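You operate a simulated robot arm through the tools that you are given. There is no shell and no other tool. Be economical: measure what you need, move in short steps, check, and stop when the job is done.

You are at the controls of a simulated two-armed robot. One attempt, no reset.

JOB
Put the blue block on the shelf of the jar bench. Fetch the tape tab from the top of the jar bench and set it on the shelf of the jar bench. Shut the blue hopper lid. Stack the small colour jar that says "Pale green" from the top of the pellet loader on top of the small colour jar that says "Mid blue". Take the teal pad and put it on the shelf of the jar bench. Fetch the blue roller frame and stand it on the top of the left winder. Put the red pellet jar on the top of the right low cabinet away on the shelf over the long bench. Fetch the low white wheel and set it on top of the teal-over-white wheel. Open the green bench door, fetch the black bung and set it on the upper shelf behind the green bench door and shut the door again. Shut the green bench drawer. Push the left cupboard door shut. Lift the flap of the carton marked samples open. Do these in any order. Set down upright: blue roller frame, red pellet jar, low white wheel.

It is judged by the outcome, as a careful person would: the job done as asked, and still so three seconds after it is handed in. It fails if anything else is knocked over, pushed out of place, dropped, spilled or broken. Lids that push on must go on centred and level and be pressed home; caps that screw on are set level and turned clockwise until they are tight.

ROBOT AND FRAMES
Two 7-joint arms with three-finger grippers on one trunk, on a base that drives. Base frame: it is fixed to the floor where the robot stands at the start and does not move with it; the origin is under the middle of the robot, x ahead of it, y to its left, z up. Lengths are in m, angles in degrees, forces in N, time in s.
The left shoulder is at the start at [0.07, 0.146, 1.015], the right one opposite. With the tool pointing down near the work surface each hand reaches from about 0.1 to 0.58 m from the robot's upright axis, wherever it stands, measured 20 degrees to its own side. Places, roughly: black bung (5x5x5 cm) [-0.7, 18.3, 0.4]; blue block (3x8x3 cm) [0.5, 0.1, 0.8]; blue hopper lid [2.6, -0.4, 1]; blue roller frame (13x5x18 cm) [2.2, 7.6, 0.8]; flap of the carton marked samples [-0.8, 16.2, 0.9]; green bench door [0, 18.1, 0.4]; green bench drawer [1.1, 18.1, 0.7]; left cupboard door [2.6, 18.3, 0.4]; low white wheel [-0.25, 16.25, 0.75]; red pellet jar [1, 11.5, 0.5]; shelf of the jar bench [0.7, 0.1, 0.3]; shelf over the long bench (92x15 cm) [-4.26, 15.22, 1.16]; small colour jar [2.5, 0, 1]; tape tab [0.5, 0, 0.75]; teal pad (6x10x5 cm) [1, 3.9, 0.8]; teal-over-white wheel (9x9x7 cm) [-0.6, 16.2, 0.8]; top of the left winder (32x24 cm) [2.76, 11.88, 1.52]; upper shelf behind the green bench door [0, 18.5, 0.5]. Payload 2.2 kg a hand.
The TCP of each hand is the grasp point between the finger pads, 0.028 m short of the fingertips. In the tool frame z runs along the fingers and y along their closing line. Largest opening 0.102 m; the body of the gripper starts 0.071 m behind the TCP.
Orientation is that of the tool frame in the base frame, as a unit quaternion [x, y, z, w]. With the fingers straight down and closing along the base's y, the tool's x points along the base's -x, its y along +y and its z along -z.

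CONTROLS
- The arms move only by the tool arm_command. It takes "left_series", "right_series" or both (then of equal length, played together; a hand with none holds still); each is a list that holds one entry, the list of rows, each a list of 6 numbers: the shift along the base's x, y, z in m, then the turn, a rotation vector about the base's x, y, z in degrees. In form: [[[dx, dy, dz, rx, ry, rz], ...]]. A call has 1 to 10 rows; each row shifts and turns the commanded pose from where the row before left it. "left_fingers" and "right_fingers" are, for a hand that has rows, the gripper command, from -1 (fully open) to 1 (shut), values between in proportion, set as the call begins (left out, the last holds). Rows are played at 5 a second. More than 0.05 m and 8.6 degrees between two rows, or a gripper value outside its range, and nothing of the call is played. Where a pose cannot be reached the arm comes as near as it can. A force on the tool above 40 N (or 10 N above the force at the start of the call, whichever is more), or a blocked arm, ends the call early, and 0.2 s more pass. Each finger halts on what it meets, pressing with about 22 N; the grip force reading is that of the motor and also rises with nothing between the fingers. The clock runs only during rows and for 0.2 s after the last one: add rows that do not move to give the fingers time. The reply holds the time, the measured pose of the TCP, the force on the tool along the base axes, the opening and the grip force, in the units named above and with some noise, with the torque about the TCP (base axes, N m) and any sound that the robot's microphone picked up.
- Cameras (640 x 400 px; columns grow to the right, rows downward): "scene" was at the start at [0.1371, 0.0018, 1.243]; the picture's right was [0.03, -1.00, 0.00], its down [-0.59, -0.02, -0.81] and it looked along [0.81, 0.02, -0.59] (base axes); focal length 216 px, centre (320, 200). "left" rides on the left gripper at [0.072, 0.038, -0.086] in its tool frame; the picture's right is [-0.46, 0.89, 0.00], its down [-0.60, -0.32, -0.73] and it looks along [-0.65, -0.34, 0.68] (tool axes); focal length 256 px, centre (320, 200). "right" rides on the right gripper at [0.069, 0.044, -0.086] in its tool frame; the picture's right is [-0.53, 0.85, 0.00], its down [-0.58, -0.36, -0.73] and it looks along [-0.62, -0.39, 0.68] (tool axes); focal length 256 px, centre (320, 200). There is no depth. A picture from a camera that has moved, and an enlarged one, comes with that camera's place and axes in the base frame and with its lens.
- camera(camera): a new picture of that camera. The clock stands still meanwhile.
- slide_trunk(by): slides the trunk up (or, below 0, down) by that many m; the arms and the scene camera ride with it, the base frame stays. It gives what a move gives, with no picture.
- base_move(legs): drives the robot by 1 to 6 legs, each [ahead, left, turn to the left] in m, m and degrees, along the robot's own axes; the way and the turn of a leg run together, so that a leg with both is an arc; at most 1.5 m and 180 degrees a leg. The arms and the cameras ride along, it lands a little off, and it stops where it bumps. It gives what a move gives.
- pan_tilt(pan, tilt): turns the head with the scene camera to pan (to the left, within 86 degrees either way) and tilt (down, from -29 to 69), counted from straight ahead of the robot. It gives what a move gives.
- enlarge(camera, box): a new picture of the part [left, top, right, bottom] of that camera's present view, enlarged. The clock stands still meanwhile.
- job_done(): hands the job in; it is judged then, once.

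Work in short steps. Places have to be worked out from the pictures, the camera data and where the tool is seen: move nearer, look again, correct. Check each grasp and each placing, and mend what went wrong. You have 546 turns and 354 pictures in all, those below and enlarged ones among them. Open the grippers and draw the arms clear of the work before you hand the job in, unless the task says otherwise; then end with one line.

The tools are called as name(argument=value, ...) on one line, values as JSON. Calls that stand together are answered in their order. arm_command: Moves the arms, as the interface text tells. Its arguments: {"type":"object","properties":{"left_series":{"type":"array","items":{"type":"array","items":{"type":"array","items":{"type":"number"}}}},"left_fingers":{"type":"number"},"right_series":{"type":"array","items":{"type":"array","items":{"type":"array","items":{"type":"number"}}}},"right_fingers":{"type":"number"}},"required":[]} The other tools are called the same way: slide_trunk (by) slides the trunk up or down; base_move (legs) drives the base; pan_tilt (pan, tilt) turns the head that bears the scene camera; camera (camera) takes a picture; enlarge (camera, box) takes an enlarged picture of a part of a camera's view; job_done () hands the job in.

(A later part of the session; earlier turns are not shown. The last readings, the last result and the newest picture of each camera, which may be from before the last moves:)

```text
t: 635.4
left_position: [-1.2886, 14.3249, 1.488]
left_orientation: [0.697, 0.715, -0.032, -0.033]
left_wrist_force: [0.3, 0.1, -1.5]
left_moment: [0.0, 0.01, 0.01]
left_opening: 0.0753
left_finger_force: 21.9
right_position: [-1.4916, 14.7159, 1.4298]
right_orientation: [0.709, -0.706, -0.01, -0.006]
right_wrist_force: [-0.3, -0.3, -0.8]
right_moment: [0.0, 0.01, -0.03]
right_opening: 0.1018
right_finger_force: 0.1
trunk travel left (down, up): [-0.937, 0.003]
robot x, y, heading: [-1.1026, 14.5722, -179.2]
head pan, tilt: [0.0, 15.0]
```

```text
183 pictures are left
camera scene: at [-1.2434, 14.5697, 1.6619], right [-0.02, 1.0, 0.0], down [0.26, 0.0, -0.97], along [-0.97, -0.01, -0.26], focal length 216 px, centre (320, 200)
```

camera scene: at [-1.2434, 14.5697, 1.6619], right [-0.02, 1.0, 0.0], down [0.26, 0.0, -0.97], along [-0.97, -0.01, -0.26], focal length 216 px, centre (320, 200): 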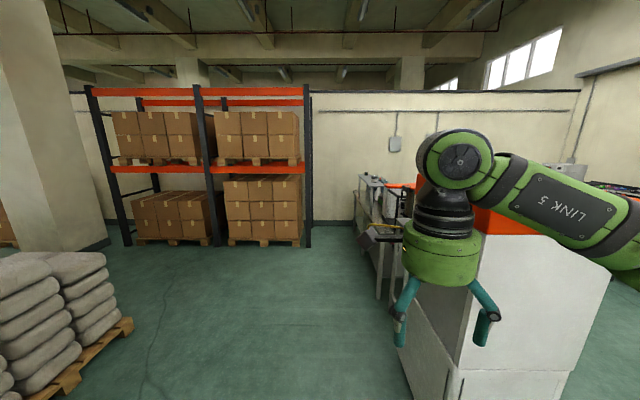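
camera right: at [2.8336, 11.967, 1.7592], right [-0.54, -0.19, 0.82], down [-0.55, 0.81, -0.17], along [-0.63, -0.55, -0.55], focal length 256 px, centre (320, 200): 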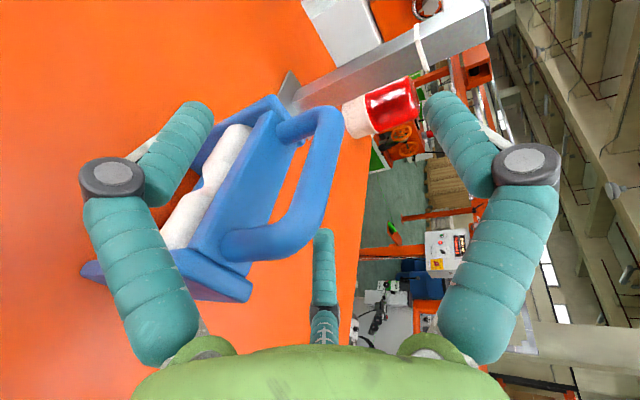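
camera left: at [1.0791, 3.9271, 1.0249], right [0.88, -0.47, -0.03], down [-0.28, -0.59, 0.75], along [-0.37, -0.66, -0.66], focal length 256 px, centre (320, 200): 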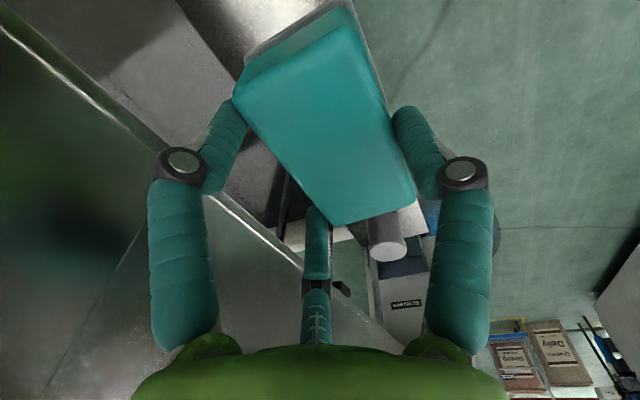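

Now south with the pad: turn to −y and drive down the corridor.

base_move(legs=[[0, 0, 89], [1.5, 0, 0], [1.5, 0, 0], [1.5, 0, 0], [1.5, 0, 0], [1.5, 0, 0]])

base_move(legs=[[1.5, 0, 0], [1.5, 0.05, 0]])

camera(camera="scene")

```text
t: 674.8
left_position: [-0.8892, 6.8632, 1.4886]
left_orientation: [-0.007, 0.999, -0.045, -0.001]
left_wrist_force: [0.2, -0.3, -1.3]
left_moment: [0.01, -0.01, -0.02]
left_opening: 0.0754
left_finger_force: 22.1
right_position: [-1.2816, 6.6641, 1.429]
right_orientation: [1.0, -0.003, -0.012, 0.002]
right_wrist_force: [0.3, -0.5, 0.0]
right_moment: [-0.02, 0.05, 0.02]
right_opening: 0.1021
right_finger_force: 0.0
trunk travel left (down, up): [-0.937, 0.003]
robot x, y, heading: [-1.1356, 7.0553, -89.5]
head pan, tilt: [0.0, 15.0]
```

```text
refused: leg 2 is longer than a leg can be; nothing moved
```

```text
182 pictures are left
camera scene: at [-1.1332, 6.9114, 1.6618], right [-1.0, 0.0, 0.0], down [0.0, 0.26, -0.97], along [0.0, -0.97, -0.26], focal length 216 px, centre (320, 200)
```

scene: 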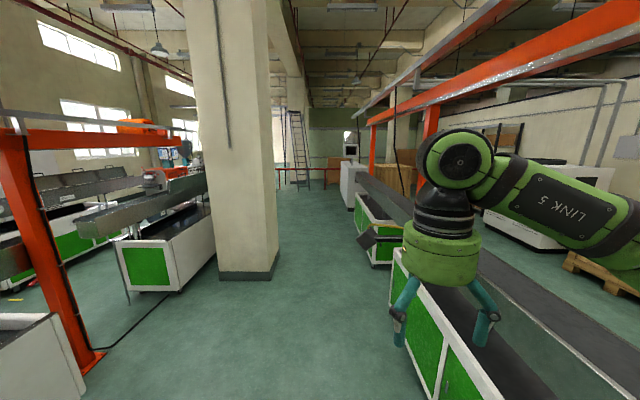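

Shift right a bit to clear the column and continue south.

base_move(legs=[[1.4, -0.15, -0.5], [1.4, 0, 0], [1.2, 0.3, 0], [1.2, 0.4, 0]])

camera(camera="scene")

```text
t: 700.1
left_position: [-0.3836, 1.6775, 1.489]
left_orientation: [0.005, 0.999, -0.045, 0.0]
left_wrist_force: [0.7, 0.2, -1.3]
left_moment: [-0.04, 0.01, 0.03]
left_opening: 0.0754
left_finger_force: 21.8
right_position: [-0.7827, 1.4886, 1.4288]
right_orientation: [1.0, -0.014, -0.012, 0.002]
right_wrist_force: [-0.3, 0.1, 0.1]
right_moment: [-0.02, -0.02, 0.01]
right_opening: 0.102
right_finger_force: 0.1
trunk travel left (down, up): [-0.937, 0.003]
robot x, y, heading: [-0.6248, 1.8728, -90.9]
head pan, tilt: [0.0, 15.0]
```

```text
181 pictures are left
camera scene: at [-0.6268, 1.7317, 1.6619], right [-1.0, 0.02, 0.0], down [0.01, 0.26, -0.97], along [-0.02, -0.97, -0.26], focal length 216 px, centre (320, 200)
```

scene: 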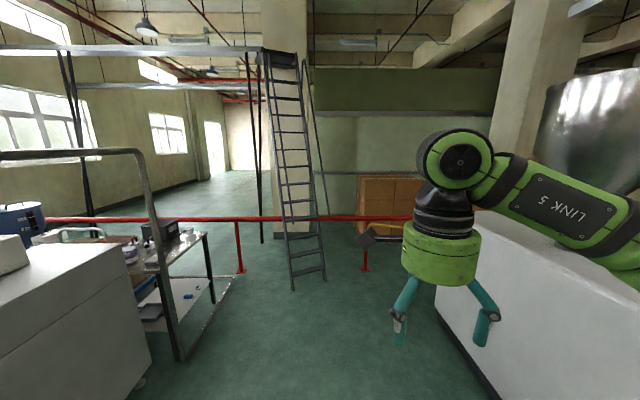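

Continue to the front of the jar bench and turn to face it.

base_move(legs=[[1.05, 0.05, 0], [1.02, 0.05, 0], [0, 0, 90.9]])

pan_tilt(pan=5, tilt=40)

camera(camera="scene")

```text
t: 714.3
left_position: [-0.3684, 0.0232, 1.4877]
left_orientation: [-0.702, 0.711, -0.032, 0.03]
left_wrist_force: [0.1, -0.9, -1.7]
left_moment: [-0.03, 0.02, -0.02]
left_opening: 0.0752
left_finger_force: 21.7
right_position: [-0.1814, -0.3758, 1.4287]
right_orientation: [0.719, 0.695, -0.007, 0.009]
right_wrist_force: [0.5, 0.7, 0.3]
right_moment: [0.01, -0.01, -0.01]
right_opening: 0.1017
right_finger_force: 0.1
trunk travel left (down, up): [-0.937, 0.003]
robot x, y, heading: [-0.5658, -0.2195, -1.4]
head pan, tilt: [0.0, 15.0]
```

```text
t: 715.2
left_position: [-0.3684, 0.0249, 1.4884]
left_orientation: [-0.702, 0.711, -0.032, 0.031]
left_wrist_force: [0.7, -0.2, -1.1]
left_moment: [0.01, -0.02, -0.04]
left_opening: 0.0753
left_finger_force: 21.8
right_position: [-0.1816, -0.3749, 1.4282]
right_orientation: [0.719, 0.695, -0.007, 0.009]
right_wrist_force: [-0.5, -0.1, 0.1]
right_moment: [-0.02, -0.01, -0.01]
right_opening: 0.1019
right_finger_force: 0.1
trunk travel left (down, up): [-0.937, 0.003]
robot x, y, heading: [-0.5651, -0.2156, -1.7]
head pan, tilt: [5.0, 40.0]
```

```text
180 pictures are left
camera scene: at [-0.4326, -0.2114, 1.6222], right [0.06, -1.0, 0.0], down [-0.64, -0.04, -0.77], along [0.77, 0.05, -0.64], focal length 216 px, centre (320, 200)
```

scene: 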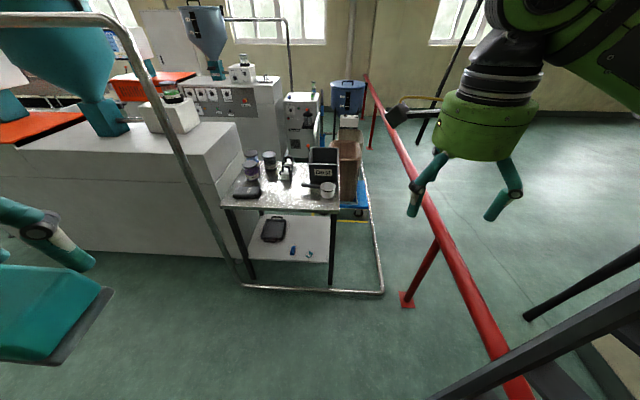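

Everything is in order there. Extend the left arm to the placing posture (0.55 ahead, 0.25 left), then straighten heading and shift to y≈−0.125.

arm_command(left_series=[[[0.043, 0.001, -0.0175, 0, 0, 0], [0.043, 0.001, -0.0175, 0, 0, 0], [0.043, 0.001, -0.0175, 0, 0, 0], [0.043, 0.001, -0.0175, 0, 0, 0], [0.043, 0.001, -0.0175, 0, 0, 0], [0.043, 0.001, -0.0175, 0, 0, 0], [0.043, 0.001, -0.0175, 0, 0, 0], [0.043, 0.001, -0.0175, 0, 0, 0], [0, 0, 0, 0, 0, 0]]])

base_move(legs=[[0.12, 0.09, 1.6]])

slide_trunk(by=-0.4)

slide_trunk(by=-0.4)

slide_trunk(by=-0.13)

pan_tilt(pan=20, tilt=25)

camera(camera="scene")

```text
t: 717.2
left_position: [-0.0228, 0.0324, 1.3479]
left_orientation: [-0.701, 0.712, -0.032, 0.03]
left_wrist_force: [-0.4, -0.4, -1.1]
left_moment: [0.02, 0.0, 0.01]
left_opening: 0.0753
left_finger_force: 21.8
right_position: [-0.1819, -0.3757, 1.4289]
right_orientation: [0.72, 0.694, -0.008, 0.009]
right_wrist_force: [-0.3, 0.3, 0.0]
right_moment: [-0.01, 0.01, 0.01]
right_opening: 0.102
right_finger_force: 0.0
trunk travel left (down, up): [-0.937, 0.003]
robot x, y, heading: [-0.5661, -0.2162, -1.5]
head pan, tilt: [5.0, 40.0]
```

```text
t: 718.6
left_position: [0.0841, 0.133, 1.3484]
left_orientation: [0.711, -0.701, 0.032, -0.032]
left_wrist_force: [-0.9, -0.5, -0.9]
left_moment: [-0.01, -0.02, -0.04]
left_opening: 0.0756
left_finger_force: 21.9
right_position: [-0.0613, -0.2787, 1.4305]
right_orientation: [0.709, 0.705, -0.006, 0.01]
right_wrist_force: [-0.1, -0.1, 0.5]
right_moment: [0.01, -0.07, -0.03]
right_opening: 0.1019
right_finger_force: 0.1
trunk travel left (down, up): [-0.937, 0.003]
robot x, y, heading: [-0.4473, -0.1254, 0.0]
head pan, tilt: [5.0, 40.0]
```

```text
t: 722.4
left_position: [0.0883, 0.1346, 0.9479]
left_orientation: [0.712, -0.701, 0.033, -0.031]
left_wrist_force: [0.5, 0.3, -1.4]
left_moment: [0.05, 0.0, -0.03]
left_opening: 0.0755
left_finger_force: 21.9
right_position: [-0.0566, -0.2755, 1.0301]
right_orientation: [0.709, 0.705, -0.006, 0.009]
right_wrist_force: [-0.8, -0.3, -0.2]
right_moment: [-0.01, 0.02, 0.03]
right_opening: 0.1016
right_finger_force: 0.1
trunk travel left (down, up): [-0.537, 0.403]
robot x, y, heading: [-0.447, -0.1261, 0.3]
head pan, tilt: [5.0, 40.0]
```

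```text
t: 726.2
left_position: [0.0888, 0.1358, 0.5467]
left_orientation: [0.712, -0.701, 0.032, -0.032]
left_wrist_force: [0.7, 0.1, -0.5]
left_moment: [0.01, 0.0, 0.05]
left_opening: 0.0755
left_finger_force: 21.7
right_position: [-0.0584, -0.2759, 0.6298]
right_orientation: [0.71, 0.705, -0.007, 0.01]
right_wrist_force: [0.3, -1.0, -0.4]
right_moment: [0.02, -0.01, -0.01]
right_opening: 0.1021
right_finger_force: 0.0
trunk travel left (down, up): [-0.137, 0.803]
robot x, y, heading: [-0.4501, -0.1284, 0.2]
head pan, tilt: [5.0, 40.0]
```

```text
t: 727.8
left_position: [0.0872, 0.1355, 0.4174]
left_orientation: [0.711, -0.701, 0.032, -0.031]
left_wrist_force: [0.1, 0.9, -0.9]
left_moment: [-0.02, -0.02, 0.01]
left_opening: 0.0753
left_finger_force: 22.3
right_position: [-0.057, -0.2767, 0.4991]
right_orientation: [0.71, 0.704, -0.006, 0.01]
right_wrist_force: [0.2, -0.3, -1.7]
right_moment: [-0.02, 0.02, 0.02]
right_opening: 0.1022
right_finger_force: 0.0
trunk travel left (down, up): [-0.007, 0.933]
robot x, y, heading: [-0.4477, -0.1274, 0.7]
head pan, tilt: [5.0, 40.0]
```

```text
t: 728.6
left_position: [0.0878, 0.1356, 0.4173]
left_orientation: [0.712, -0.701, 0.032, -0.031]
left_wrist_force: [-0.6, -0.4, -1.5]
left_moment: [0.02, -0.01, -0.01]
left_opening: 0.0753
left_finger_force: 21.3
right_position: [-0.0569, -0.2757, 0.4994]
right_orientation: [0.709, 0.705, -0.007, 0.009]
right_wrist_force: [0.1, 0.3, 0.4]
right_moment: [0.02, -0.01, -0.03]
right_opening: 0.1019
right_finger_force: 0.0
trunk travel left (down, up): [-0.007, 0.933]
robot x, y, heading: [-0.452, -0.1262, 0.1]
head pan, tilt: [20.0, 25.0]
```

```text
179 pictures are left
camera scene: at [-0.311, -0.0956, 0.7154], right [0.35, -0.94, 0.0], down [-0.4, -0.15, -0.91], along [0.85, 0.31, -0.42], focal length 216 px, centre (320, 200)
```

scene: 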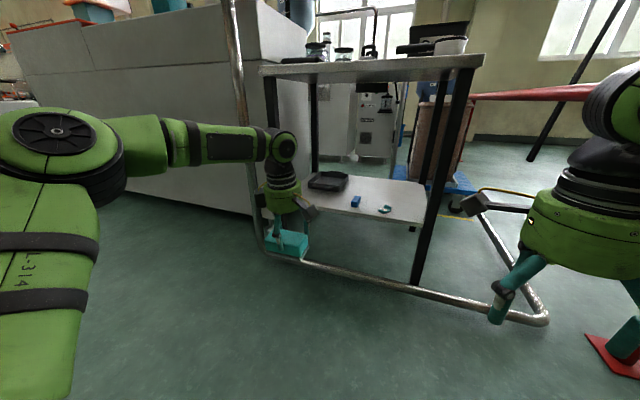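

Raise the right hand out of the way of the bench leg, then drive in.

arm_command(right_series=[[[-0.01, -0.015, 0.045, 0, 0, 0], [-0.01, -0.015, 0.045, 0, 0, 0], [-0.01, -0.015, 0.045, 0, 0, 0], [-0.01, -0.015, 0.045, 0, 0, 0], [-0.01, -0.015, 0.045, 0, 0, 0], [-0.01, -0.015, 0.045, 0, 0, 0], [-0.01, -0.015, 0.045, 0, 0, 0], [0, 0, 0, 0, 0, 0]]])

base_move(legs=[[0.36, 0, 0]])

camera(camera="scene")

camera(camera="left")

```text
t: 730.4
left_position: [0.0882, 0.136, 0.4177]
left_orientation: [0.711, -0.702, 0.031, -0.031]
left_wrist_force: [0.0, -0.7, -1.0]
left_moment: [-0.03, 0.0, -0.01]
left_opening: 0.0753
left_finger_force: 22.2
right_position: [-0.0702, -0.339, 0.6808]
right_orientation: [0.71, 0.704, -0.005, 0.01]
right_wrist_force: [0.6, 0.0, 1.0]
right_moment: [-0.03, 0.02, -0.01]
right_opening: 0.1023
right_finger_force: 0.1
right hand out of reach, approached as far as the arm can: row 4, 5, 6, 7
trunk travel left (down, up): [-0.007, 0.933]
robot x, y, heading: [-0.4484, -0.1302, 0.3]
head pan, tilt: [20.0, 25.0]
```

```text
t: 732.7
left_position: [0.4468, 0.1382, 0.4173]
left_orientation: [0.712, -0.701, 0.032, -0.031]
left_wrist_force: [-0.6, 0.2, -1.2]
left_moment: [0.01, -0.01, 0.0]
left_opening: 0.0755
left_finger_force: 22.0
right_position: [0.2895, -0.3379, 0.6815]
right_orientation: [0.709, 0.705, -0.006, 0.01]
right_wrist_force: [0.4, -0.5, 0.0]
right_moment: [0.0, -0.02, -0.01]
right_opening: 0.102
right_finger_force: 0.1
trunk travel left (down, up): [-0.007, 0.933]
robot x, y, heading: [-0.0873, -0.1253, 0.1]
head pan, tilt: [20.0, 25.0]
```

```text
178 pictures are left
camera scene: at [0.0482, -0.0935, 0.7155], right [0.35, -0.94, 0.0], down [-0.4, -0.15, -0.91], along [0.85, 0.31, -0.42], focal length 216 px, centre (320, 200)
```

scene: 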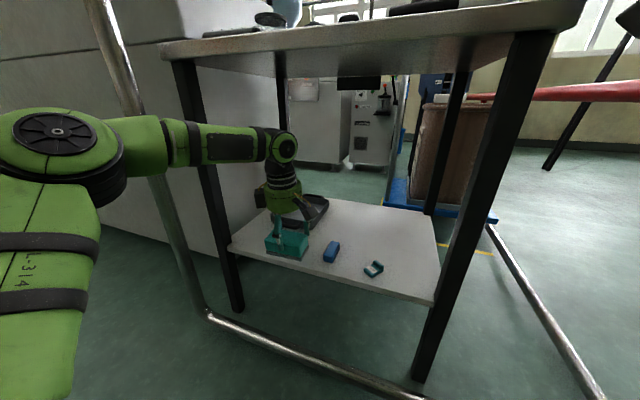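

```text
177 pictures are left
camera left: at [0.4037, 0.0649, 0.4999], right [-0.89, 0.45, -0.08], down [0.24, 0.61, 0.76], along [0.39, 0.65, -0.65], focal length 256 px, centre (320, 200)
```

left: 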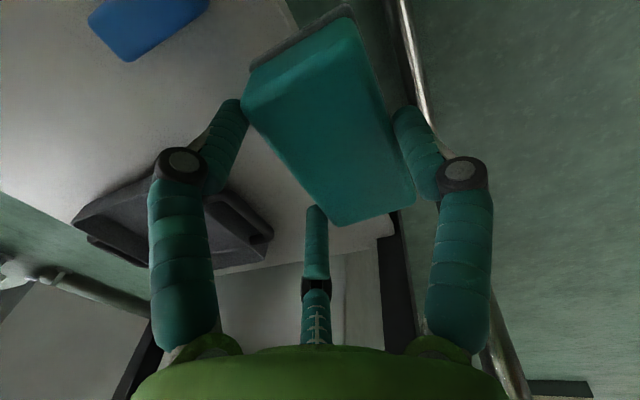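

Clearances look fine; go 7 cm further and lower.

base_move(legs=[[0.075, 0, 0]])

arm_command(left_series=[[[0, 0, -0.02, 0, 0, 0], [0, 0, -0.02, 0, 0, 0], [0, 0, -0.015, 0, 0, 0], [0, 0, -0.005, 0, 0, 0], [0, 0, 0, 0, 0, 0]]])

enlarge(camera="scene", box=[200, 160, 440, 310])

```text
t: 733.7
left_position: [0.5207, 0.1396, 0.4164]
left_orientation: [0.712, -0.701, 0.032, -0.031]
left_wrist_force: [-0.7, 0.5, -1.7]
left_moment: [-0.02, -0.01, -0.02]
left_opening: 0.0753
left_finger_force: 22.2
right_position: [0.3626, -0.3377, 0.682]
right_orientation: [0.709, 0.705, -0.006, 0.009]
right_wrist_force: [-0.1, -1.2, 0.0]
right_moment: [-0.03, -0.02, 0.0]
right_opening: 0.1019
right_finger_force: 0.0
trunk travel left (down, up): [-0.007, 0.933]
robot x, y, heading: [-0.0109, -0.1211, 0.3]
head pan, tilt: [20.0, 25.0]
```

```text
t: 734.9
left_position: [0.5215, 0.1387, 0.3609]
left_orientation: [0.712, -0.701, 0.033, -0.033]
left_wrist_force: [1.5, 0.3, 10.7]
left_moment: [0.72, 0.38, -0.07]
left_opening: 0.0755
left_finger_force: 22.0
right_position: [0.3615, -0.3376, 0.6817]
right_orientation: [0.709, 0.705, -0.005, 0.01]
right_wrist_force: [-0.1, 1.0, 0.0]
right_moment: [0.01, 0.01, -0.01]
right_opening: 0.1023
right_finger_force: 0.0
trunk travel left (down, up): [-0.007, 0.933]
robot x, y, heading: [-0.0145, -0.127, 0.2]
head pan, tilt: [20.0, 25.0]
```

```text
2.67 times, centred on (320, 235) of scene
camera zoom: at [0.1213, -0.0936, 0.7159], right [0.35, -0.94, 0.0], down [-0.4, -0.15, -0.91], along [0.85, 0.32, -0.42], focal length 575 px, centre (320, 107)
```

zoom: 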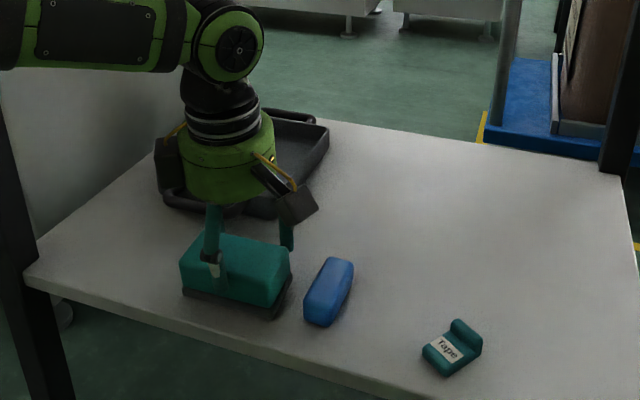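

Contact on the pad's corner. Ease down 2 mm more and release.

arm_command(left_series=[[[0, 0, -0.003, 0, 0, 0], [0, 0, 0, 0, 0, 0]]])

arm_command(left_series=[[[0, 0, 0, 0, 0, 0], [0, 0, 0, 0, 0, 0], [0, 0, 0, 0, 0, 0], [0, 0, 0.02, 0, 0, 0], [0, 0, 0.03, 0, 0, 0], [0, 0, 0.02, 0, 0, 0], [0, 0, 0, 0, 0, 0]]], left_fingers=-1)

base_move(legs=[[-0.45, 0, 0]])

enlarge(camera="scene", box=[240, 140, 480, 290])

```text
t: 735.5
left_position: [0.5222, 0.1387, 0.3575]
left_orientation: [0.712, -0.701, 0.036, -0.033]
left_wrist_force: [5.8, 0.3, 18.7]
left_moment: [0.0, 0.34, -0.02]
left_opening: 0.0758
left_finger_force: 21.9
right_position: [0.3614, -0.3373, 0.6824]
right_orientation: [0.709, 0.705, -0.005, 0.011]
right_wrist_force: [0.8, 0.1, -0.1]
right_moment: [0.03, -0.02, 0.01]
right_opening: 0.1021
right_finger_force: 0.0
trunk travel left (down, up): [-0.007, 0.933]
robot x, y, heading: [-0.0142, -0.1271, 0.3]
head pan, tilt: [20.0, 25.0]
```

```text
t: 737.1
left_position: [0.5209, 0.1384, 0.425]
left_orientation: [0.712, -0.701, 0.032, -0.031]
left_wrist_force: [1.3, 0.2, 0.0]
left_moment: [0.03, 0.01, 0.02]
left_opening: 0.1018
left_finger_force: 0.0
right_position: [0.3628, -0.3376, 0.682]
right_orientation: [0.709, 0.705, -0.005, 0.01]
right_wrist_force: [-0.3, 0.3, 0.3]
right_moment: [-0.04, -0.01, -0.01]
right_opening: 0.1022
right_finger_force: 0.0
trunk travel left (down, up): [-0.007, 0.933]
robot x, y, heading: [-0.0155, -0.1244, 0.2]
head pan, tilt: [20.0, 25.0]
```

```text
t: 739.9
left_position: [0.0727, 0.1374, 0.426]
left_orientation: [0.713, -0.7, 0.032, -0.031]
left_wrist_force: [-0.2, -0.7, 0.8]
left_moment: [0.03, 0.04, 0.0]
left_opening: 0.1019
left_finger_force: 0.1
right_position: [-0.0854, -0.3392, 0.6812]
right_orientation: [0.708, 0.706, -0.006, 0.011]
right_wrist_force: [0.1, -0.7, -0.3]
right_moment: [0.02, 0.0, 0.02]
right_opening: 0.1021
right_finger_force: 0.1
trunk travel left (down, up): [-0.007, 0.933]
robot x, y, heading: [-0.4593, -0.1255, 0.4]
head pan, tilt: [20.0, 25.0]
```

```text
2.67 times, centred on (360, 215) of scene
camera zoom: at [-0.3258, -0.0961, 0.7155], right [0.35, -0.94, 0.0], down [-0.4, -0.15, -0.91], along [0.85, 0.32, -0.42], focal length 575 px, centre (213, 160)
```

zoom: 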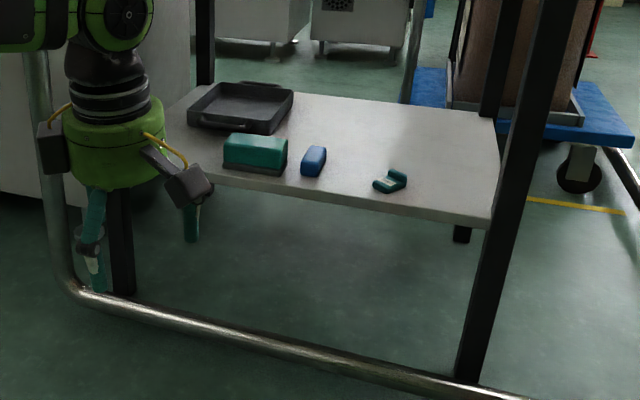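

All three items rest on the shelf. Raise up, fold the left hand back, and head north for the red jar.

slide_trunk(by=0.4)

slide_trunk(by=0.3)

arm_command(left_series=[[[-0.04, 0.0, 0.01, 0, 0, 0], [-0.04, 0.0, 0.01, 0, 0, 0], [-0.04, 0.0, 0.01, 0, 0, 0], [-0.04, 0.0, 0.01, 0, 0, 0], [-0.04, 0.0, 0.01, 0, 0, 0], [0, 0, 0, 0, 0, 0]]])

base_move(legs=[[-0.15, 0, 0], [0, 0, 89.6], [1.3, 0.25, 0], [1.3, 0.3, 0], [1.4, 0.05, 0], [1.4, 0, 0]])

base_move(legs=[[1.4, 0, 0], [1.4, 0, 0], [1.4, 0, 0]])

```text
t: 743.7
left_position: [0.0716, 0.1367, 0.8239]
left_orientation: [0.712, -0.7, 0.031, -0.03]
left_wrist_force: [0.6, 0.2, 0.2]
left_moment: [0.02, -0.02, -0.02]
left_opening: 0.1023
left_finger_force: 0.0
right_position: [-0.0836, -0.3403, 1.0823]
right_orientation: [0.708, 0.706, -0.006, 0.011]
right_wrist_force: [0.1, -0.3, -0.2]
right_moment: [-0.03, 0.0, -0.01]
right_opening: 0.1019
right_finger_force: 0.0
trunk travel left (down, up): [-0.407, 0.533]
robot x, y, heading: [-0.46, -0.1268, 0.7]
head pan, tilt: [20.0, 25.0]
```

```text
t: 746.7
left_position: [0.0726, 0.1364, 1.1239]
left_orientation: [0.712, -0.701, 0.031, -0.031]
left_wrist_force: [-0.4, 0.2, 0.0]
left_moment: [0.02, -0.01, -0.02]
left_opening: 0.1018
left_finger_force: 0.0
right_position: [-0.0846, -0.3403, 1.3808]
right_orientation: [0.708, 0.706, -0.005, 0.011]
right_wrist_force: [-0.1, 0.1, 0.6]
right_moment: [0.0, 0.01, 0.01]
right_opening: 0.1018
right_finger_force: 0.0
trunk travel left (down, up): [-0.707, 0.233]
robot x, y, heading: [-0.4619, -0.1312, 0.8]
head pan, tilt: [20.0, 25.0]
```

```text
t: 748.1
left_position: [-0.1258, 0.1372, 1.1736]
left_orientation: [0.713, -0.7, 0.031, -0.03]
left_wrist_force: [1.0, 0.1, -0.5]
left_moment: [0.01, 0.02, 0.0]
left_opening: 0.1019
left_finger_force: 0.1
right_position: [-0.0833, -0.3396, 1.38]
right_orientation: [0.708, 0.706, -0.006, 0.01]
right_wrist_force: [-0.2, 0.5, 0.2]
right_moment: [-0.04, 0.01, -0.01]
right_opening: 0.102
right_finger_force: 0.1
trunk travel left (down, up): [-0.707, 0.233]
robot x, y, heading: [-0.4623, -0.1304, 0.6]
head pan, tilt: [20.0, 25.0]
```

```text
t: 779.0
left_position: [-1.5583, 5.6038, 1.1745]
left_orientation: [0.999, 0.015, 0.001, -0.043]
left_wrist_force: [-0.4, -0.1, 0.6]
left_moment: [0.0, 0.02, -0.02]
left_opening: 0.1019
left_finger_force: 0.0
right_position: [-1.0812, 5.6525, 1.381]
right_orientation: [-0.005, 1.0, 0.003, 0.012]
right_wrist_force: [0.0, 0.2, 0.4]
right_moment: [0.01, -0.01, 0.02]
right_opening: 0.102
right_finger_force: 0.1
trunk travel left (down, up): [-0.707, 0.233]
robot x, y, heading: [-1.2902, 5.2712, 91.3]
head pan, tilt: [20.0, 25.0]
```

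```text
t: 799.1
left_position: [-1.7045, 9.7939, 1.1752]
left_orientation: [0.999, 0.029, 0.0, -0.045]
left_wrist_force: [-0.7, -0.4, -0.2]
left_moment: [-0.01, -0.02, 0.03]
left_opening: 0.1019
left_finger_force: 0.0
right_position: [-1.2294, 9.8549, 1.3814]
right_orientation: [-0.019, 1.0, 0.003, 0.011]
right_wrist_force: [0.1, 0.1, 0.7]
right_moment: [-0.01, -0.01, 0.02]
right_opening: 0.102
right_finger_force: 0.0
trunk travel left (down, up): [-0.707, 0.233]
robot x, y, heading: [-1.4264, 9.4689, 92.8]
head pan, tilt: [20.0, 25.0]
```

Enter the gap again toward the right low cabinet's south end.

slide_trunk(by=-0.3)

base_move(legs=[[0.72, 0, -2.6], [0, -1.3, 0], [0, -1.2, 0]])

pan_tilt(pan=0, tilt=25)

camera(camera="scene")

```text
t: 802.1
left_position: [-1.7044, 9.7936, 0.8746]
left_orientation: [0.999, 0.029, 0.0, -0.044]
left_wrist_force: [-0.5, 0.1, 0.0]
left_moment: [0.01, 0.01, -0.02]
left_opening: 0.1019
left_finger_force: 0.0
right_position: [-1.2298, 9.855, 1.0817]
right_orientation: [-0.018, 1.0, 0.003, 0.011]
right_wrist_force: [0.6, 0.4, 0.7]
right_moment: [0.04, 0.02, 0.0]
right_opening: 0.1019
right_finger_force: 0.1
trunk travel left (down, up): [-0.407, 0.533]
robot x, y, heading: [-1.4254, 9.4687, 92.8]
head pan, tilt: [20.0, 25.0]
```

```text
t: 817.8
left_position: [0.7991, 10.5013, 0.8736]
left_orientation: [0.999, -0.006, 0.002, -0.045]
left_wrist_force: [-0.2, -0.4, 0.4]
left_moment: [-0.03, 0.01, 0.0]
left_opening: 0.1021
left_finger_force: 0.1
right_position: [1.2779, 10.5302, 1.081]
right_orientation: [0.016, 1.0, 0.003, 0.011]
right_wrist_force: [0.1, -1.1, 1.1]
right_moment: [0.02, 0.03, 0.01]
right_opening: 0.1016
right_finger_force: 0.0
trunk travel left (down, up): [-0.407, 0.533]
robot x, y, heading: [1.0526, 10.1597, 88.7]
head pan, tilt: [20.0, 25.0]
```

```text
t: 818.7
left_position: [0.7984, 10.5022, 0.8753]
left_orientation: [0.999, -0.005, 0.001, -0.044]
left_wrist_force: [0.3, 0.6, -0.4]
left_moment: [-0.01, 0.01, 0.02]
left_opening: 0.1019
left_finger_force: 0.0
right_position: [1.2762, 10.5291, 1.0814]
right_orientation: [0.016, 1.0, 0.002, 0.012]
right_wrist_force: [0.6, 0.0, 0.3]
right_moment: [0.04, 0.03, 0.01]
right_opening: 0.102
right_finger_force: 0.1
trunk travel left (down, up): [-0.407, 0.533]
robot x, y, heading: [1.054, 10.1595, 89.0]
head pan, tilt: [0.0, 25.0]
```

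```text
174 pictures are left
camera scene: at [1.0562, 10.301, 1.1155], right [1.0, -0.02, 0.0], down [-0.01, -0.42, -0.91], along [0.02, 0.91, -0.42], focal length 216 px, centre (320, 200)
```

scene: 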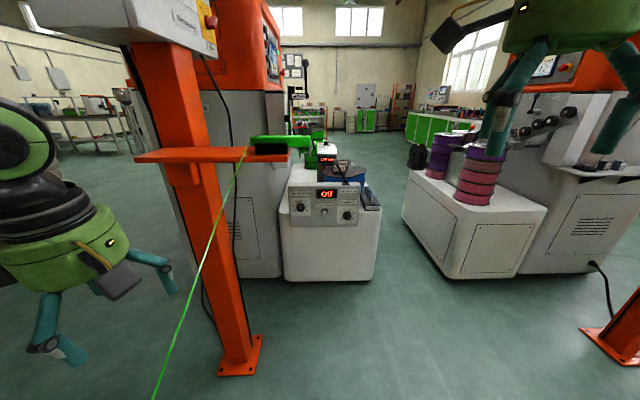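

slide_trunk(by=0.25)

enlarge(camera="scene", box=[240, 170, 420, 290])

```text
t: 821.2
left_position: [0.7979, 10.5019, 1.1244]
left_orientation: [0.999, -0.006, 0.001, -0.045]
left_wrist_force: [0.2, -0.8, 0.0]
left_moment: [-0.01, 0.01, -0.01]
left_opening: 0.1021
left_finger_force: 0.0
right_position: [1.2762, 10.5304, 1.3307]
right_orientation: [0.017, 1.0, 0.003, 0.011]
right_wrist_force: [0.4, -0.4, 0.1]
right_moment: [0.01, 0.01, -0.01]
right_opening: 0.1019
right_finger_force: 0.0
trunk travel left (down, up): [-0.657, 0.283]
robot x, y, heading: [1.0544, 10.1593, 88.8]
head pan, tilt: [0.0, 25.0]
```

```text
3.33 times, centred on (330, 230) of scene
camera zoom: at [1.0563, 10.301, 1.3655], right [1.0, -0.02, 0.0], down [-0.01, -0.42, -0.91], along [0.02, 0.91, -0.42], focal length 719 px, centre (287, 100)
```

zoom: 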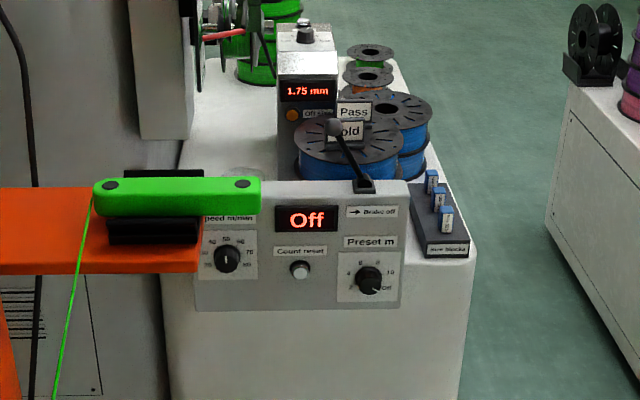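

The jar appears to be behind the control panel at (1.0, 11.5), its rim near z 0.66. I'll reach it with the right hand from (1.4, 10.95), heading ≈146°. First tuck the left hand in and up, then reposition.

arm_command(left_series=[[[0.02, -0.01, 0.03, 0, 0, 0], [0.02, -0.01, 0.03, 0, 0, 0], [0.02, -0.01, 0.03, 0, 0, 0], [0.02, 0, 0.03, 0, 0, 0], [0.02, 0, 0.03, 0, 0, 0], [0.02, 0, 0.03, 0, 0, 0], [0, 0, 0, 0, 0, 0]]])

base_move(legs=[[0.4, -0.38, 0], [0, 0, 57]])

pan_tilt(pan=-20, tilt=35)

camera(camera="scene")

```text
t: 822.9
left_position: [0.9157, 10.4711, 1.3018]
left_orientation: [0.999, -0.006, 0.003, -0.045]
left_wrist_force: [0.3, -1.2, -0.6]
left_moment: [0.05, 0.01, 0.01]
left_opening: 0.1017
left_finger_force: 0.1
left hand out of reach, approached as far as the arm can: row 6
right_position: [1.2759, 10.5286, 1.3309]
right_orientation: [0.018, 1.0, 0.003, 0.011]
right_wrist_force: [-0.2, 0.4, 0.2]
right_moment: [0.03, -0.02, 0.0]
right_opening: 0.1022
right_finger_force: 0.1
trunk travel left (down, up): [-0.657, 0.283]
robot x, y, heading: [1.057, 10.16, 88.5]
head pan, tilt: [0.0, 25.0]
```

```text
t: 828.5
left_position: [1.1041, 10.6006, 1.3007]
left_orientation: [0.88, 0.473, -0.019, -0.041]
left_wrist_force: [-0.3, -0.7, -0.4]
left_moment: [0.0, -0.01, -0.04]
left_opening: 0.1021
left_finger_force: 0.0
right_position: [1.2494, 10.9372, 1.3314]
right_orientation: [-0.465, 0.885, 0.008, 0.009]
right_wrist_force: [0.0, -0.9, -0.3]
right_moment: [0.0, -0.01, -0.01]
right_opening: 0.1018
right_finger_force: 0.0
trunk travel left (down, up): [-0.657, 0.283]
robot x, y, heading: [1.4377, 10.5495, 145.9]
head pan, tilt: [0.0, 25.0]
```

```text
t: 829.4
left_position: [1.1027, 10.6014, 1.3017]
left_orientation: [0.879, 0.474, -0.019, -0.041]
left_wrist_force: [-0.2, 0.0, -0.5]
left_moment: [-0.04, -0.01, -0.03]
left_opening: 0.1022
left_finger_force: 0.0
right_position: [1.25, 10.9359, 1.3319]
right_orientation: [-0.465, 0.885, 0.008, 0.008]
right_wrist_force: [0.2, 0.1, 0.5]
right_moment: [-0.01, 0.01, -0.02]
right_opening: 0.102
right_finger_force: 0.0
trunk travel left (down, up): [-0.657, 0.283]
robot x, y, heading: [1.4378, 10.5478, 146.1]
head pan, tilt: [-20.0, 35.0]
```

```text
172 pictures are left
camera scene: at [1.3465, 10.6468, 1.3498], right [0.81, 0.59, 0.0], down [0.34, -0.46, -0.82], along [-0.48, 0.66, -0.57], focal length 216 px, centre (320, 200)
```

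scene: 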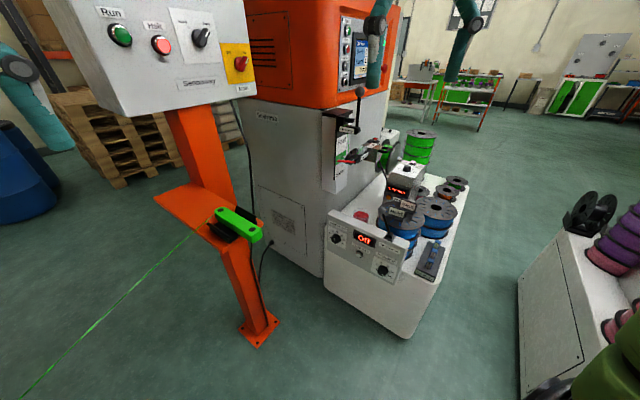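

enlarge(camera="scene", box=[310, 120, 470, 290])

```text
2.35 times, centred on (390, 205) of scene
camera zoom: at [1.3465, 10.6468, 1.3498], right [0.81, 0.59, 0.0], down [0.34, -0.46, -0.82], along [-0.48, 0.66, -0.57], focal length 507 px, centre (155, 188)
```

zoom: 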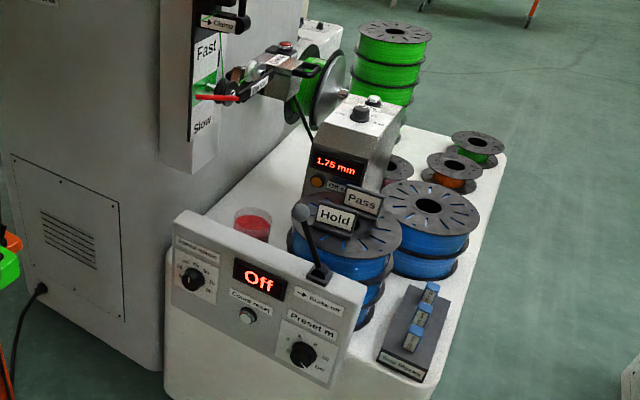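

The red jar is an open cup of red pellets behind the panel, rim at ≈(1.01, 11.47, 0.68), about 8 cm wide. I yaw the right wrist so no finger falls on the panel side, then move closer.

arm_command(right_series=[[[0, 0, 0, 0, 0, 8], [0, 0, 0, 0, 0, 8], [0, 0, 0, 0, 0, 8], [0, 0, 0, 0, 0, 8], [0, 0, 0, 0, 0, 8], [0, 0, 0, 0, 0, 8], [0, 0, 0, 0, 0, 8], [0, 0, 0, 0, 0, 8], [0, 0, 0, 0, 0, 0]]])

base_move(legs=[[0.3, -0.3, 0]])

slide_trunk(by=-0.1)

camera(camera="scene")

camera(camera="right")

```text
t: 831.4
left_position: [1.1041, 10.6001, 1.301]
left_orientation: [0.879, 0.474, -0.02, -0.041]
left_wrist_force: [0.4, 0.4, 0.0]
left_moment: [-0.01, 0.03, 0.02]
left_opening: 0.1021
left_finger_force: 0.0
right_position: [1.2482, 10.9355, 1.3316]
right_orientation: [0.864, -0.503, -0.011, -0.002]
right_wrist_force: [-0.7, 0.1, 0.1]
right_moment: [0.03, 0.02, -0.03]
right_opening: 0.102
right_finger_force: 0.1
trunk travel left (down, up): [-0.657, 0.283]
robot x, y, heading: [1.4403, 10.5473, 146.0]
head pan, tilt: [-20.0, 35.0]
```

```text
t: 834.0
left_position: [1.021, 11.0156, 1.3018]
left_orientation: [0.879, 0.474, -0.02, -0.042]
left_wrist_force: [-0.8, -0.8, 0.2]
left_moment: [0.02, -0.02, 0.0]
left_opening: 0.1019
left_finger_force: 0.1
right_position: [1.1665, 11.3502, 1.3316]
right_orientation: [0.864, -0.504, -0.012, -0.003]
right_wrist_force: [0.5, 0.3, 0.4]
right_moment: [0.01, -0.01, -0.01]
right_opening: 0.102
right_finger_force: 0.0
trunk travel left (down, up): [-0.657, 0.283]
robot x, y, heading: [1.36, 10.9639, 146.0]
head pan, tilt: [-20.0, 35.0]
```

```text
t: 835.3
left_position: [1.0227, 11.0171, 1.2011]
left_orientation: [0.879, 0.474, -0.019, -0.041]
left_wrist_force: [0.2, 0.2, -0.8]
left_moment: [-0.02, 0.01, 0.01]
left_opening: 0.1018
left_finger_force: 0.0
right_position: [1.1661, 11.3516, 1.2303]
right_orientation: [0.864, -0.504, -0.012, -0.002]
right_wrist_force: [0.6, 1.0, -0.8]
right_moment: [0.02, 0.02, 0.0]
right_opening: 0.102
right_finger_force: 0.1
trunk travel left (down, up): [-0.557, 0.383]
robot x, y, heading: [1.3589, 10.9608, 146.0]
head pan, tilt: [-20.0, 35.0]
```

```text
170 pictures are left
camera scene: at [1.2648, 11.0634, 1.2498], right [0.81, 0.59, 0.0], down [0.34, -0.46, -0.82], along [-0.48, 0.66, -0.57], focal length 216 px, centre (320, 200)
```

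scene: 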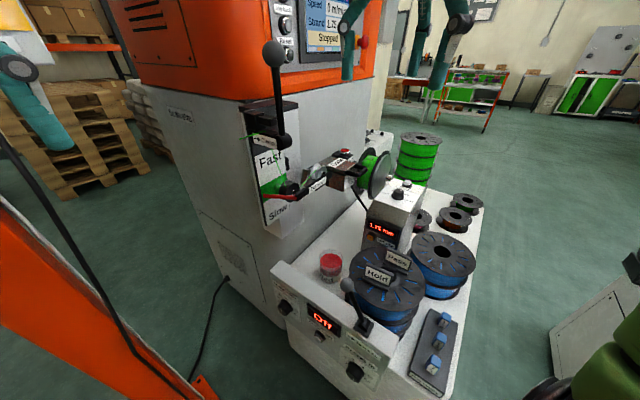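

```text
169 pictures are left
camera right: at [1.1638, 11.2697, 1.3161], right [-1.0, 0.05, 0.02], down [0.05, 0.67, 0.74], along [0.02, 0.74, -0.67], focal length 256 px, centre (320, 200)
```

right: 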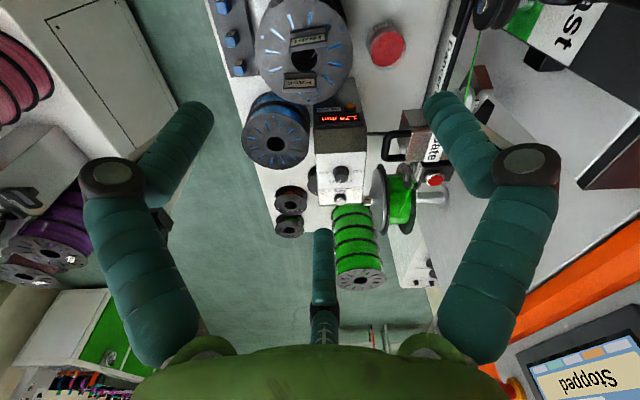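

Jar at (1.009, 11.471). Move the hand above it (z≈0.85) with the tool vertical.

arm_command(right_series=[[[-0.0175, 0.0133, -0.035, 0, 0, 0], [-0.0175, 0.0133, -0.035, 0, 0, 0], [-0.0175, 0.0133, -0.035, 0, 0, 0], [-0.0175, 0.0133, -0.035, 0, 0, 0], [-0.0175, 0.0133, -0.035, 0, 0, 0], [-0.0175, 0.0133, -0.035, 0, 0, 0], [-0.0175, 0.0133, -0.035, 0, 0, 0], [-0.0175, 0.0133, -0.035, 0, 0, 0], [-0.0175, 0.0133, -0.035, 0, 0, 0], [0, 0, 0, 0, 0, 0]]])

camera(camera="right")

camera(camera="scene")

```text
t: 836.9
left_position: [1.0242, 11.0146, 1.2017]
left_orientation: [0.88, 0.474, -0.019, -0.041]
left_wrist_force: [-0.3, 1.2, 0.2]
left_moment: [-0.06, -0.1, -0.02]
left_opening: 0.1022
left_finger_force: 0.1
right_position: [1.0528, 11.4392, 1.0164]
right_orientation: [0.864, -0.503, -0.029, -0.002]
right_wrist_force: [2.6, -3.5, 10.0]
right_moment: [0.24, 0.24, 0.04]
right_opening: 0.1046
right_finger_force: 0.0
trunk travel left (down, up): [-0.557, 0.383]
robot x, y, heading: [1.3563, 10.9665, 146.0]
head pan, tilt: [-20.0, 35.0]
stopped in row 7 (right hand): the force on the tool passed its limit at 81 N (the readings are from after the stop); the commanded pose is now the measured one
```

```text
168 pictures are left
camera right: at [1.0525, 11.3545, 1.1], right [-1.0, 0.05, 0.05], down [0.07, 0.66, 0.75], along [0.0, 0.75, -0.66], focal length 256 px, centre (320, 200)
```

right: 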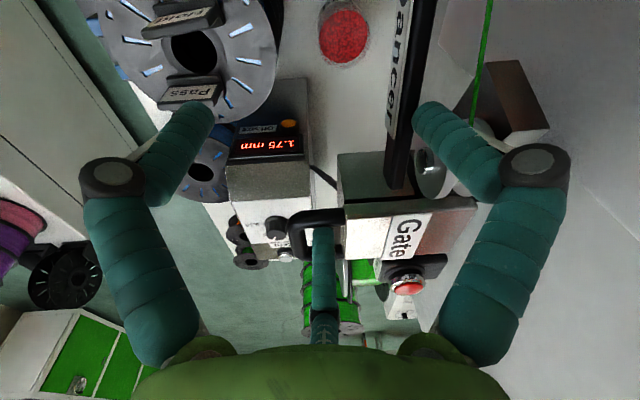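

```text
167 pictures are left
camera scene: at [1.267, 11.0605, 1.2504], right [0.81, 0.59, 0.0], down [0.34, -0.46, -0.82], along [-0.48, 0.66, -0.57], focal length 216 px, centre (320, 200)
```

scene: 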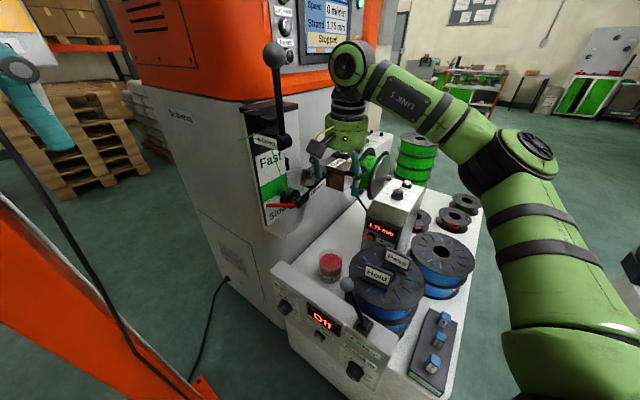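

A finger touched the dancer arm bar. Back off up and right, and inspect.

arm_command(right_series=[[[0.01, -0.005, 0.03, 0, 0, 0], [0.015, -0.01, 0.03, 0, 0, 0], [0.015, -0.01, 0.02, 0, 0, 0], [0, 0, 0, 0, 0, 0]]])

enlarge(camera="scene", box=[230, 20, 430, 300])

camera(camera="right")

```text
t: 837.9
left_position: [1.0216, 11.0179, 1.2003]
left_orientation: [0.88, 0.474, -0.018, -0.041]
left_wrist_force: [0.0, 0.3, -0.5]
left_moment: [0.0, 0.0, 0.01]
left_opening: 0.1021
left_finger_force: 0.0
right_position: [1.0915, 11.4172, 1.0901]
right_orientation: [0.863, -0.505, -0.023, -0.002]
right_wrist_force: [0.9, -0.3, 0.6]
right_moment: [0.0, -0.03, 0.0]
right_opening: 0.102
right_finger_force: 0.2
trunk travel left (down, up): [-0.557, 0.383]
robot x, y, heading: [1.3593, 10.9638, 146.0]
head pan, tilt: [-20.0, 35.0]
```

```text
1.43 times, centred on (330, 160) of scene
camera zoom: at [1.2645, 11.0639, 1.2497], right [0.81, 0.59, 0.0], down [0.34, -0.46, -0.82], along [-0.48, 0.66, -0.57], focal length 308 px, centre (306, 257)
```

zoom: 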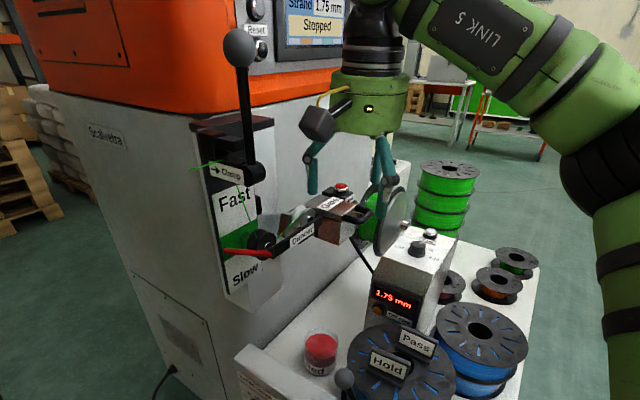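

```text
165 pictures are left
camera right: at [1.0894, 11.3338, 1.1748], right [-1.0, 0.05, 0.04], down [0.06, 0.66, 0.75], along [0.01, 0.75, -0.66], focal length 256 px, centre (320, 200)
```

right: 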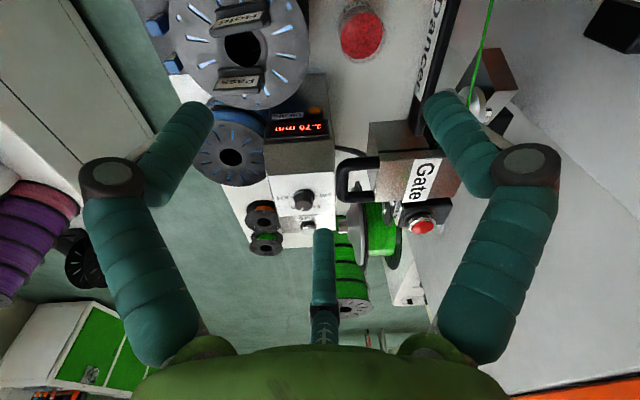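

The dancer bar passes above the jar at z≈0.95, x≈0.98; I'll come in tilted 18° from the east side to clear it. Jar centre (1.007, 11.469), 8 cm wide. Tilt and line up on the approach axis.

arm_command(right_series=[[[0.014, 0.017, 0, 0, 6, 0], [0.014, 0.017, 0, 0, 6, 0], [0.012, 0.018, 0, 0, 6, 0], [0, 0, -0.03, 0, 0, 0], [0, 0, -0.03, 0, 0, 0], [0, 0, 0, 0, 0, 0]]])

camera(camera="right")

camera(camera="scene")

```text
t: 839.3
left_position: [1.0214, 11.0165, 1.2009]
left_orientation: [0.88, 0.474, -0.019, -0.041]
left_wrist_force: [0.8, 0.8, 0.3]
left_moment: [0.0, -0.02, 0.0]
left_opening: 0.1023
left_finger_force: 0.0
right_position: [1.1318, 11.4696, 1.0314]
right_orientation: [0.848, -0.499, -0.158, 0.077]
right_wrist_force: [-0.1, -0.7, 0.3]
right_moment: [0.03, -0.04, -0.03]
right_opening: 0.102
right_finger_force: 0.1
trunk travel left (down, up): [-0.557, 0.383]
robot x, y, heading: [1.3602, 10.9631, 145.9]
head pan, tilt: [-20.0, 35.0]
```

```text
164 pictures are left
camera right: at [1.1557, 11.385, 1.1106], right [-0.94, 0.05, 0.35], down [0.29, 0.66, 0.69], along [-0.19, 0.75, -0.63], focal length 256 px, centre (320, 200)
```

right: 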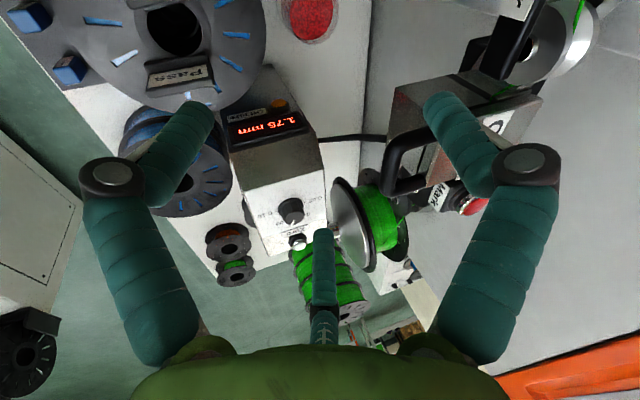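

```text
163 pictures are left
camera scene: at [1.2649, 11.0632, 1.2498], right [0.81, 0.59, 0.0], down [0.34, -0.46, -0.82], along [-0.48, 0.66, -0.57], focal length 216 px, centre (320, 200)
```

scene: 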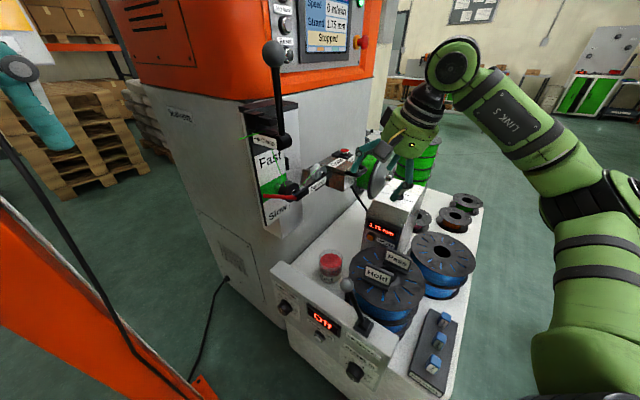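

Path along the tilted axis looks clear. Descend partway and check.

arm_command(right_series=[[[-0.0124, 0, -0.038, 0, 0, 0], [-0.0124, 0, -0.038, 0, 0, 0], [-0.0124, 0, -0.038, 0, 0, 0], [-0.0124, 0, -0.038, 0, 0, 0], [-0.0124, 0, -0.038, 0, 0, 0], [0, 0, 0, 0, 0, 0]]])

camera(camera="right")

enlarge(camera="scene", box=[250, 100, 450, 300])

```text
t: 840.3
left_position: [1.0242, 11.0158, 1.201]
left_orientation: [0.879, 0.474, -0.018, -0.04]
left_wrist_force: [-0.8, 1.6, -0.4]
left_moment: [-0.06, -0.07, -0.04]
left_opening: 0.1022
left_finger_force: 0.0
right_position: [1.088, 11.4706, 0.9098]
right_orientation: [0.843, -0.5, -0.18, 0.079]
right_wrist_force: [18.0, -7.2, 14.9]
right_moment: [1.02, 2.14, -0.21]
right_opening: 0.1019
right_finger_force: 0.0
trunk travel left (down, up): [-0.557, 0.383]
robot x, y, heading: [1.3581, 10.9623, 146.1]
head pan, tilt: [-20.0, 35.0]
stopped in row 4 (right hand): the force on the tool passed its limit at 50 N (the readings are from after the stop); the commanded pose is now the measured one
```

```text
162 pictures are left
camera right: at [1.1145, 11.3855, 0.9872], right [-0.92, 0.05, 0.38], down [0.33, 0.65, 0.69], along [-0.21, 0.76, -0.61], focal length 256 px, centre (320, 200)
```

right: 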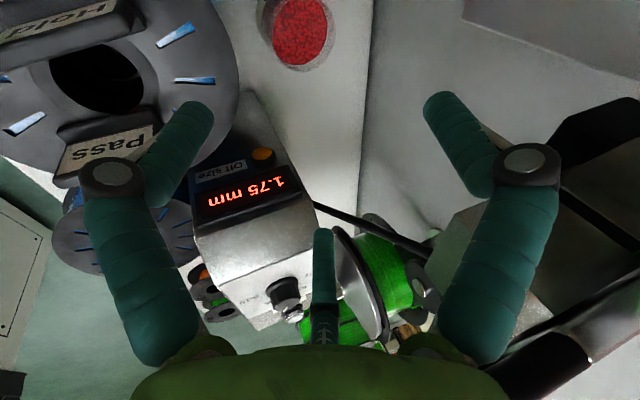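

```text
2.00 times, centred on (350, 200) of scene
camera zoom: at [1.2683, 11.0617, 1.2503], right [0.81, 0.59, 0.0], down [0.33, -0.46, -0.82], along [-0.48, 0.66, -0.57], focal length 431 px, centre (260, 200)
```

zoom: 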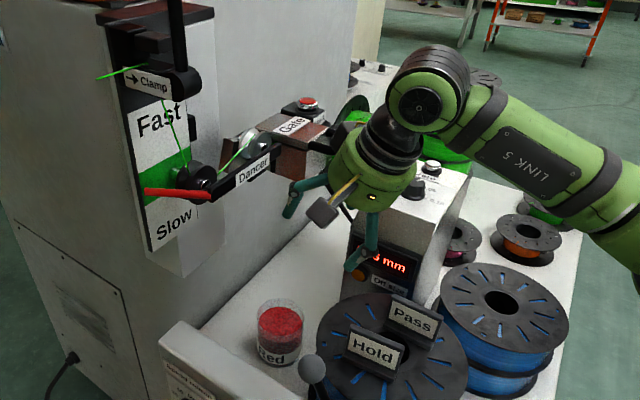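

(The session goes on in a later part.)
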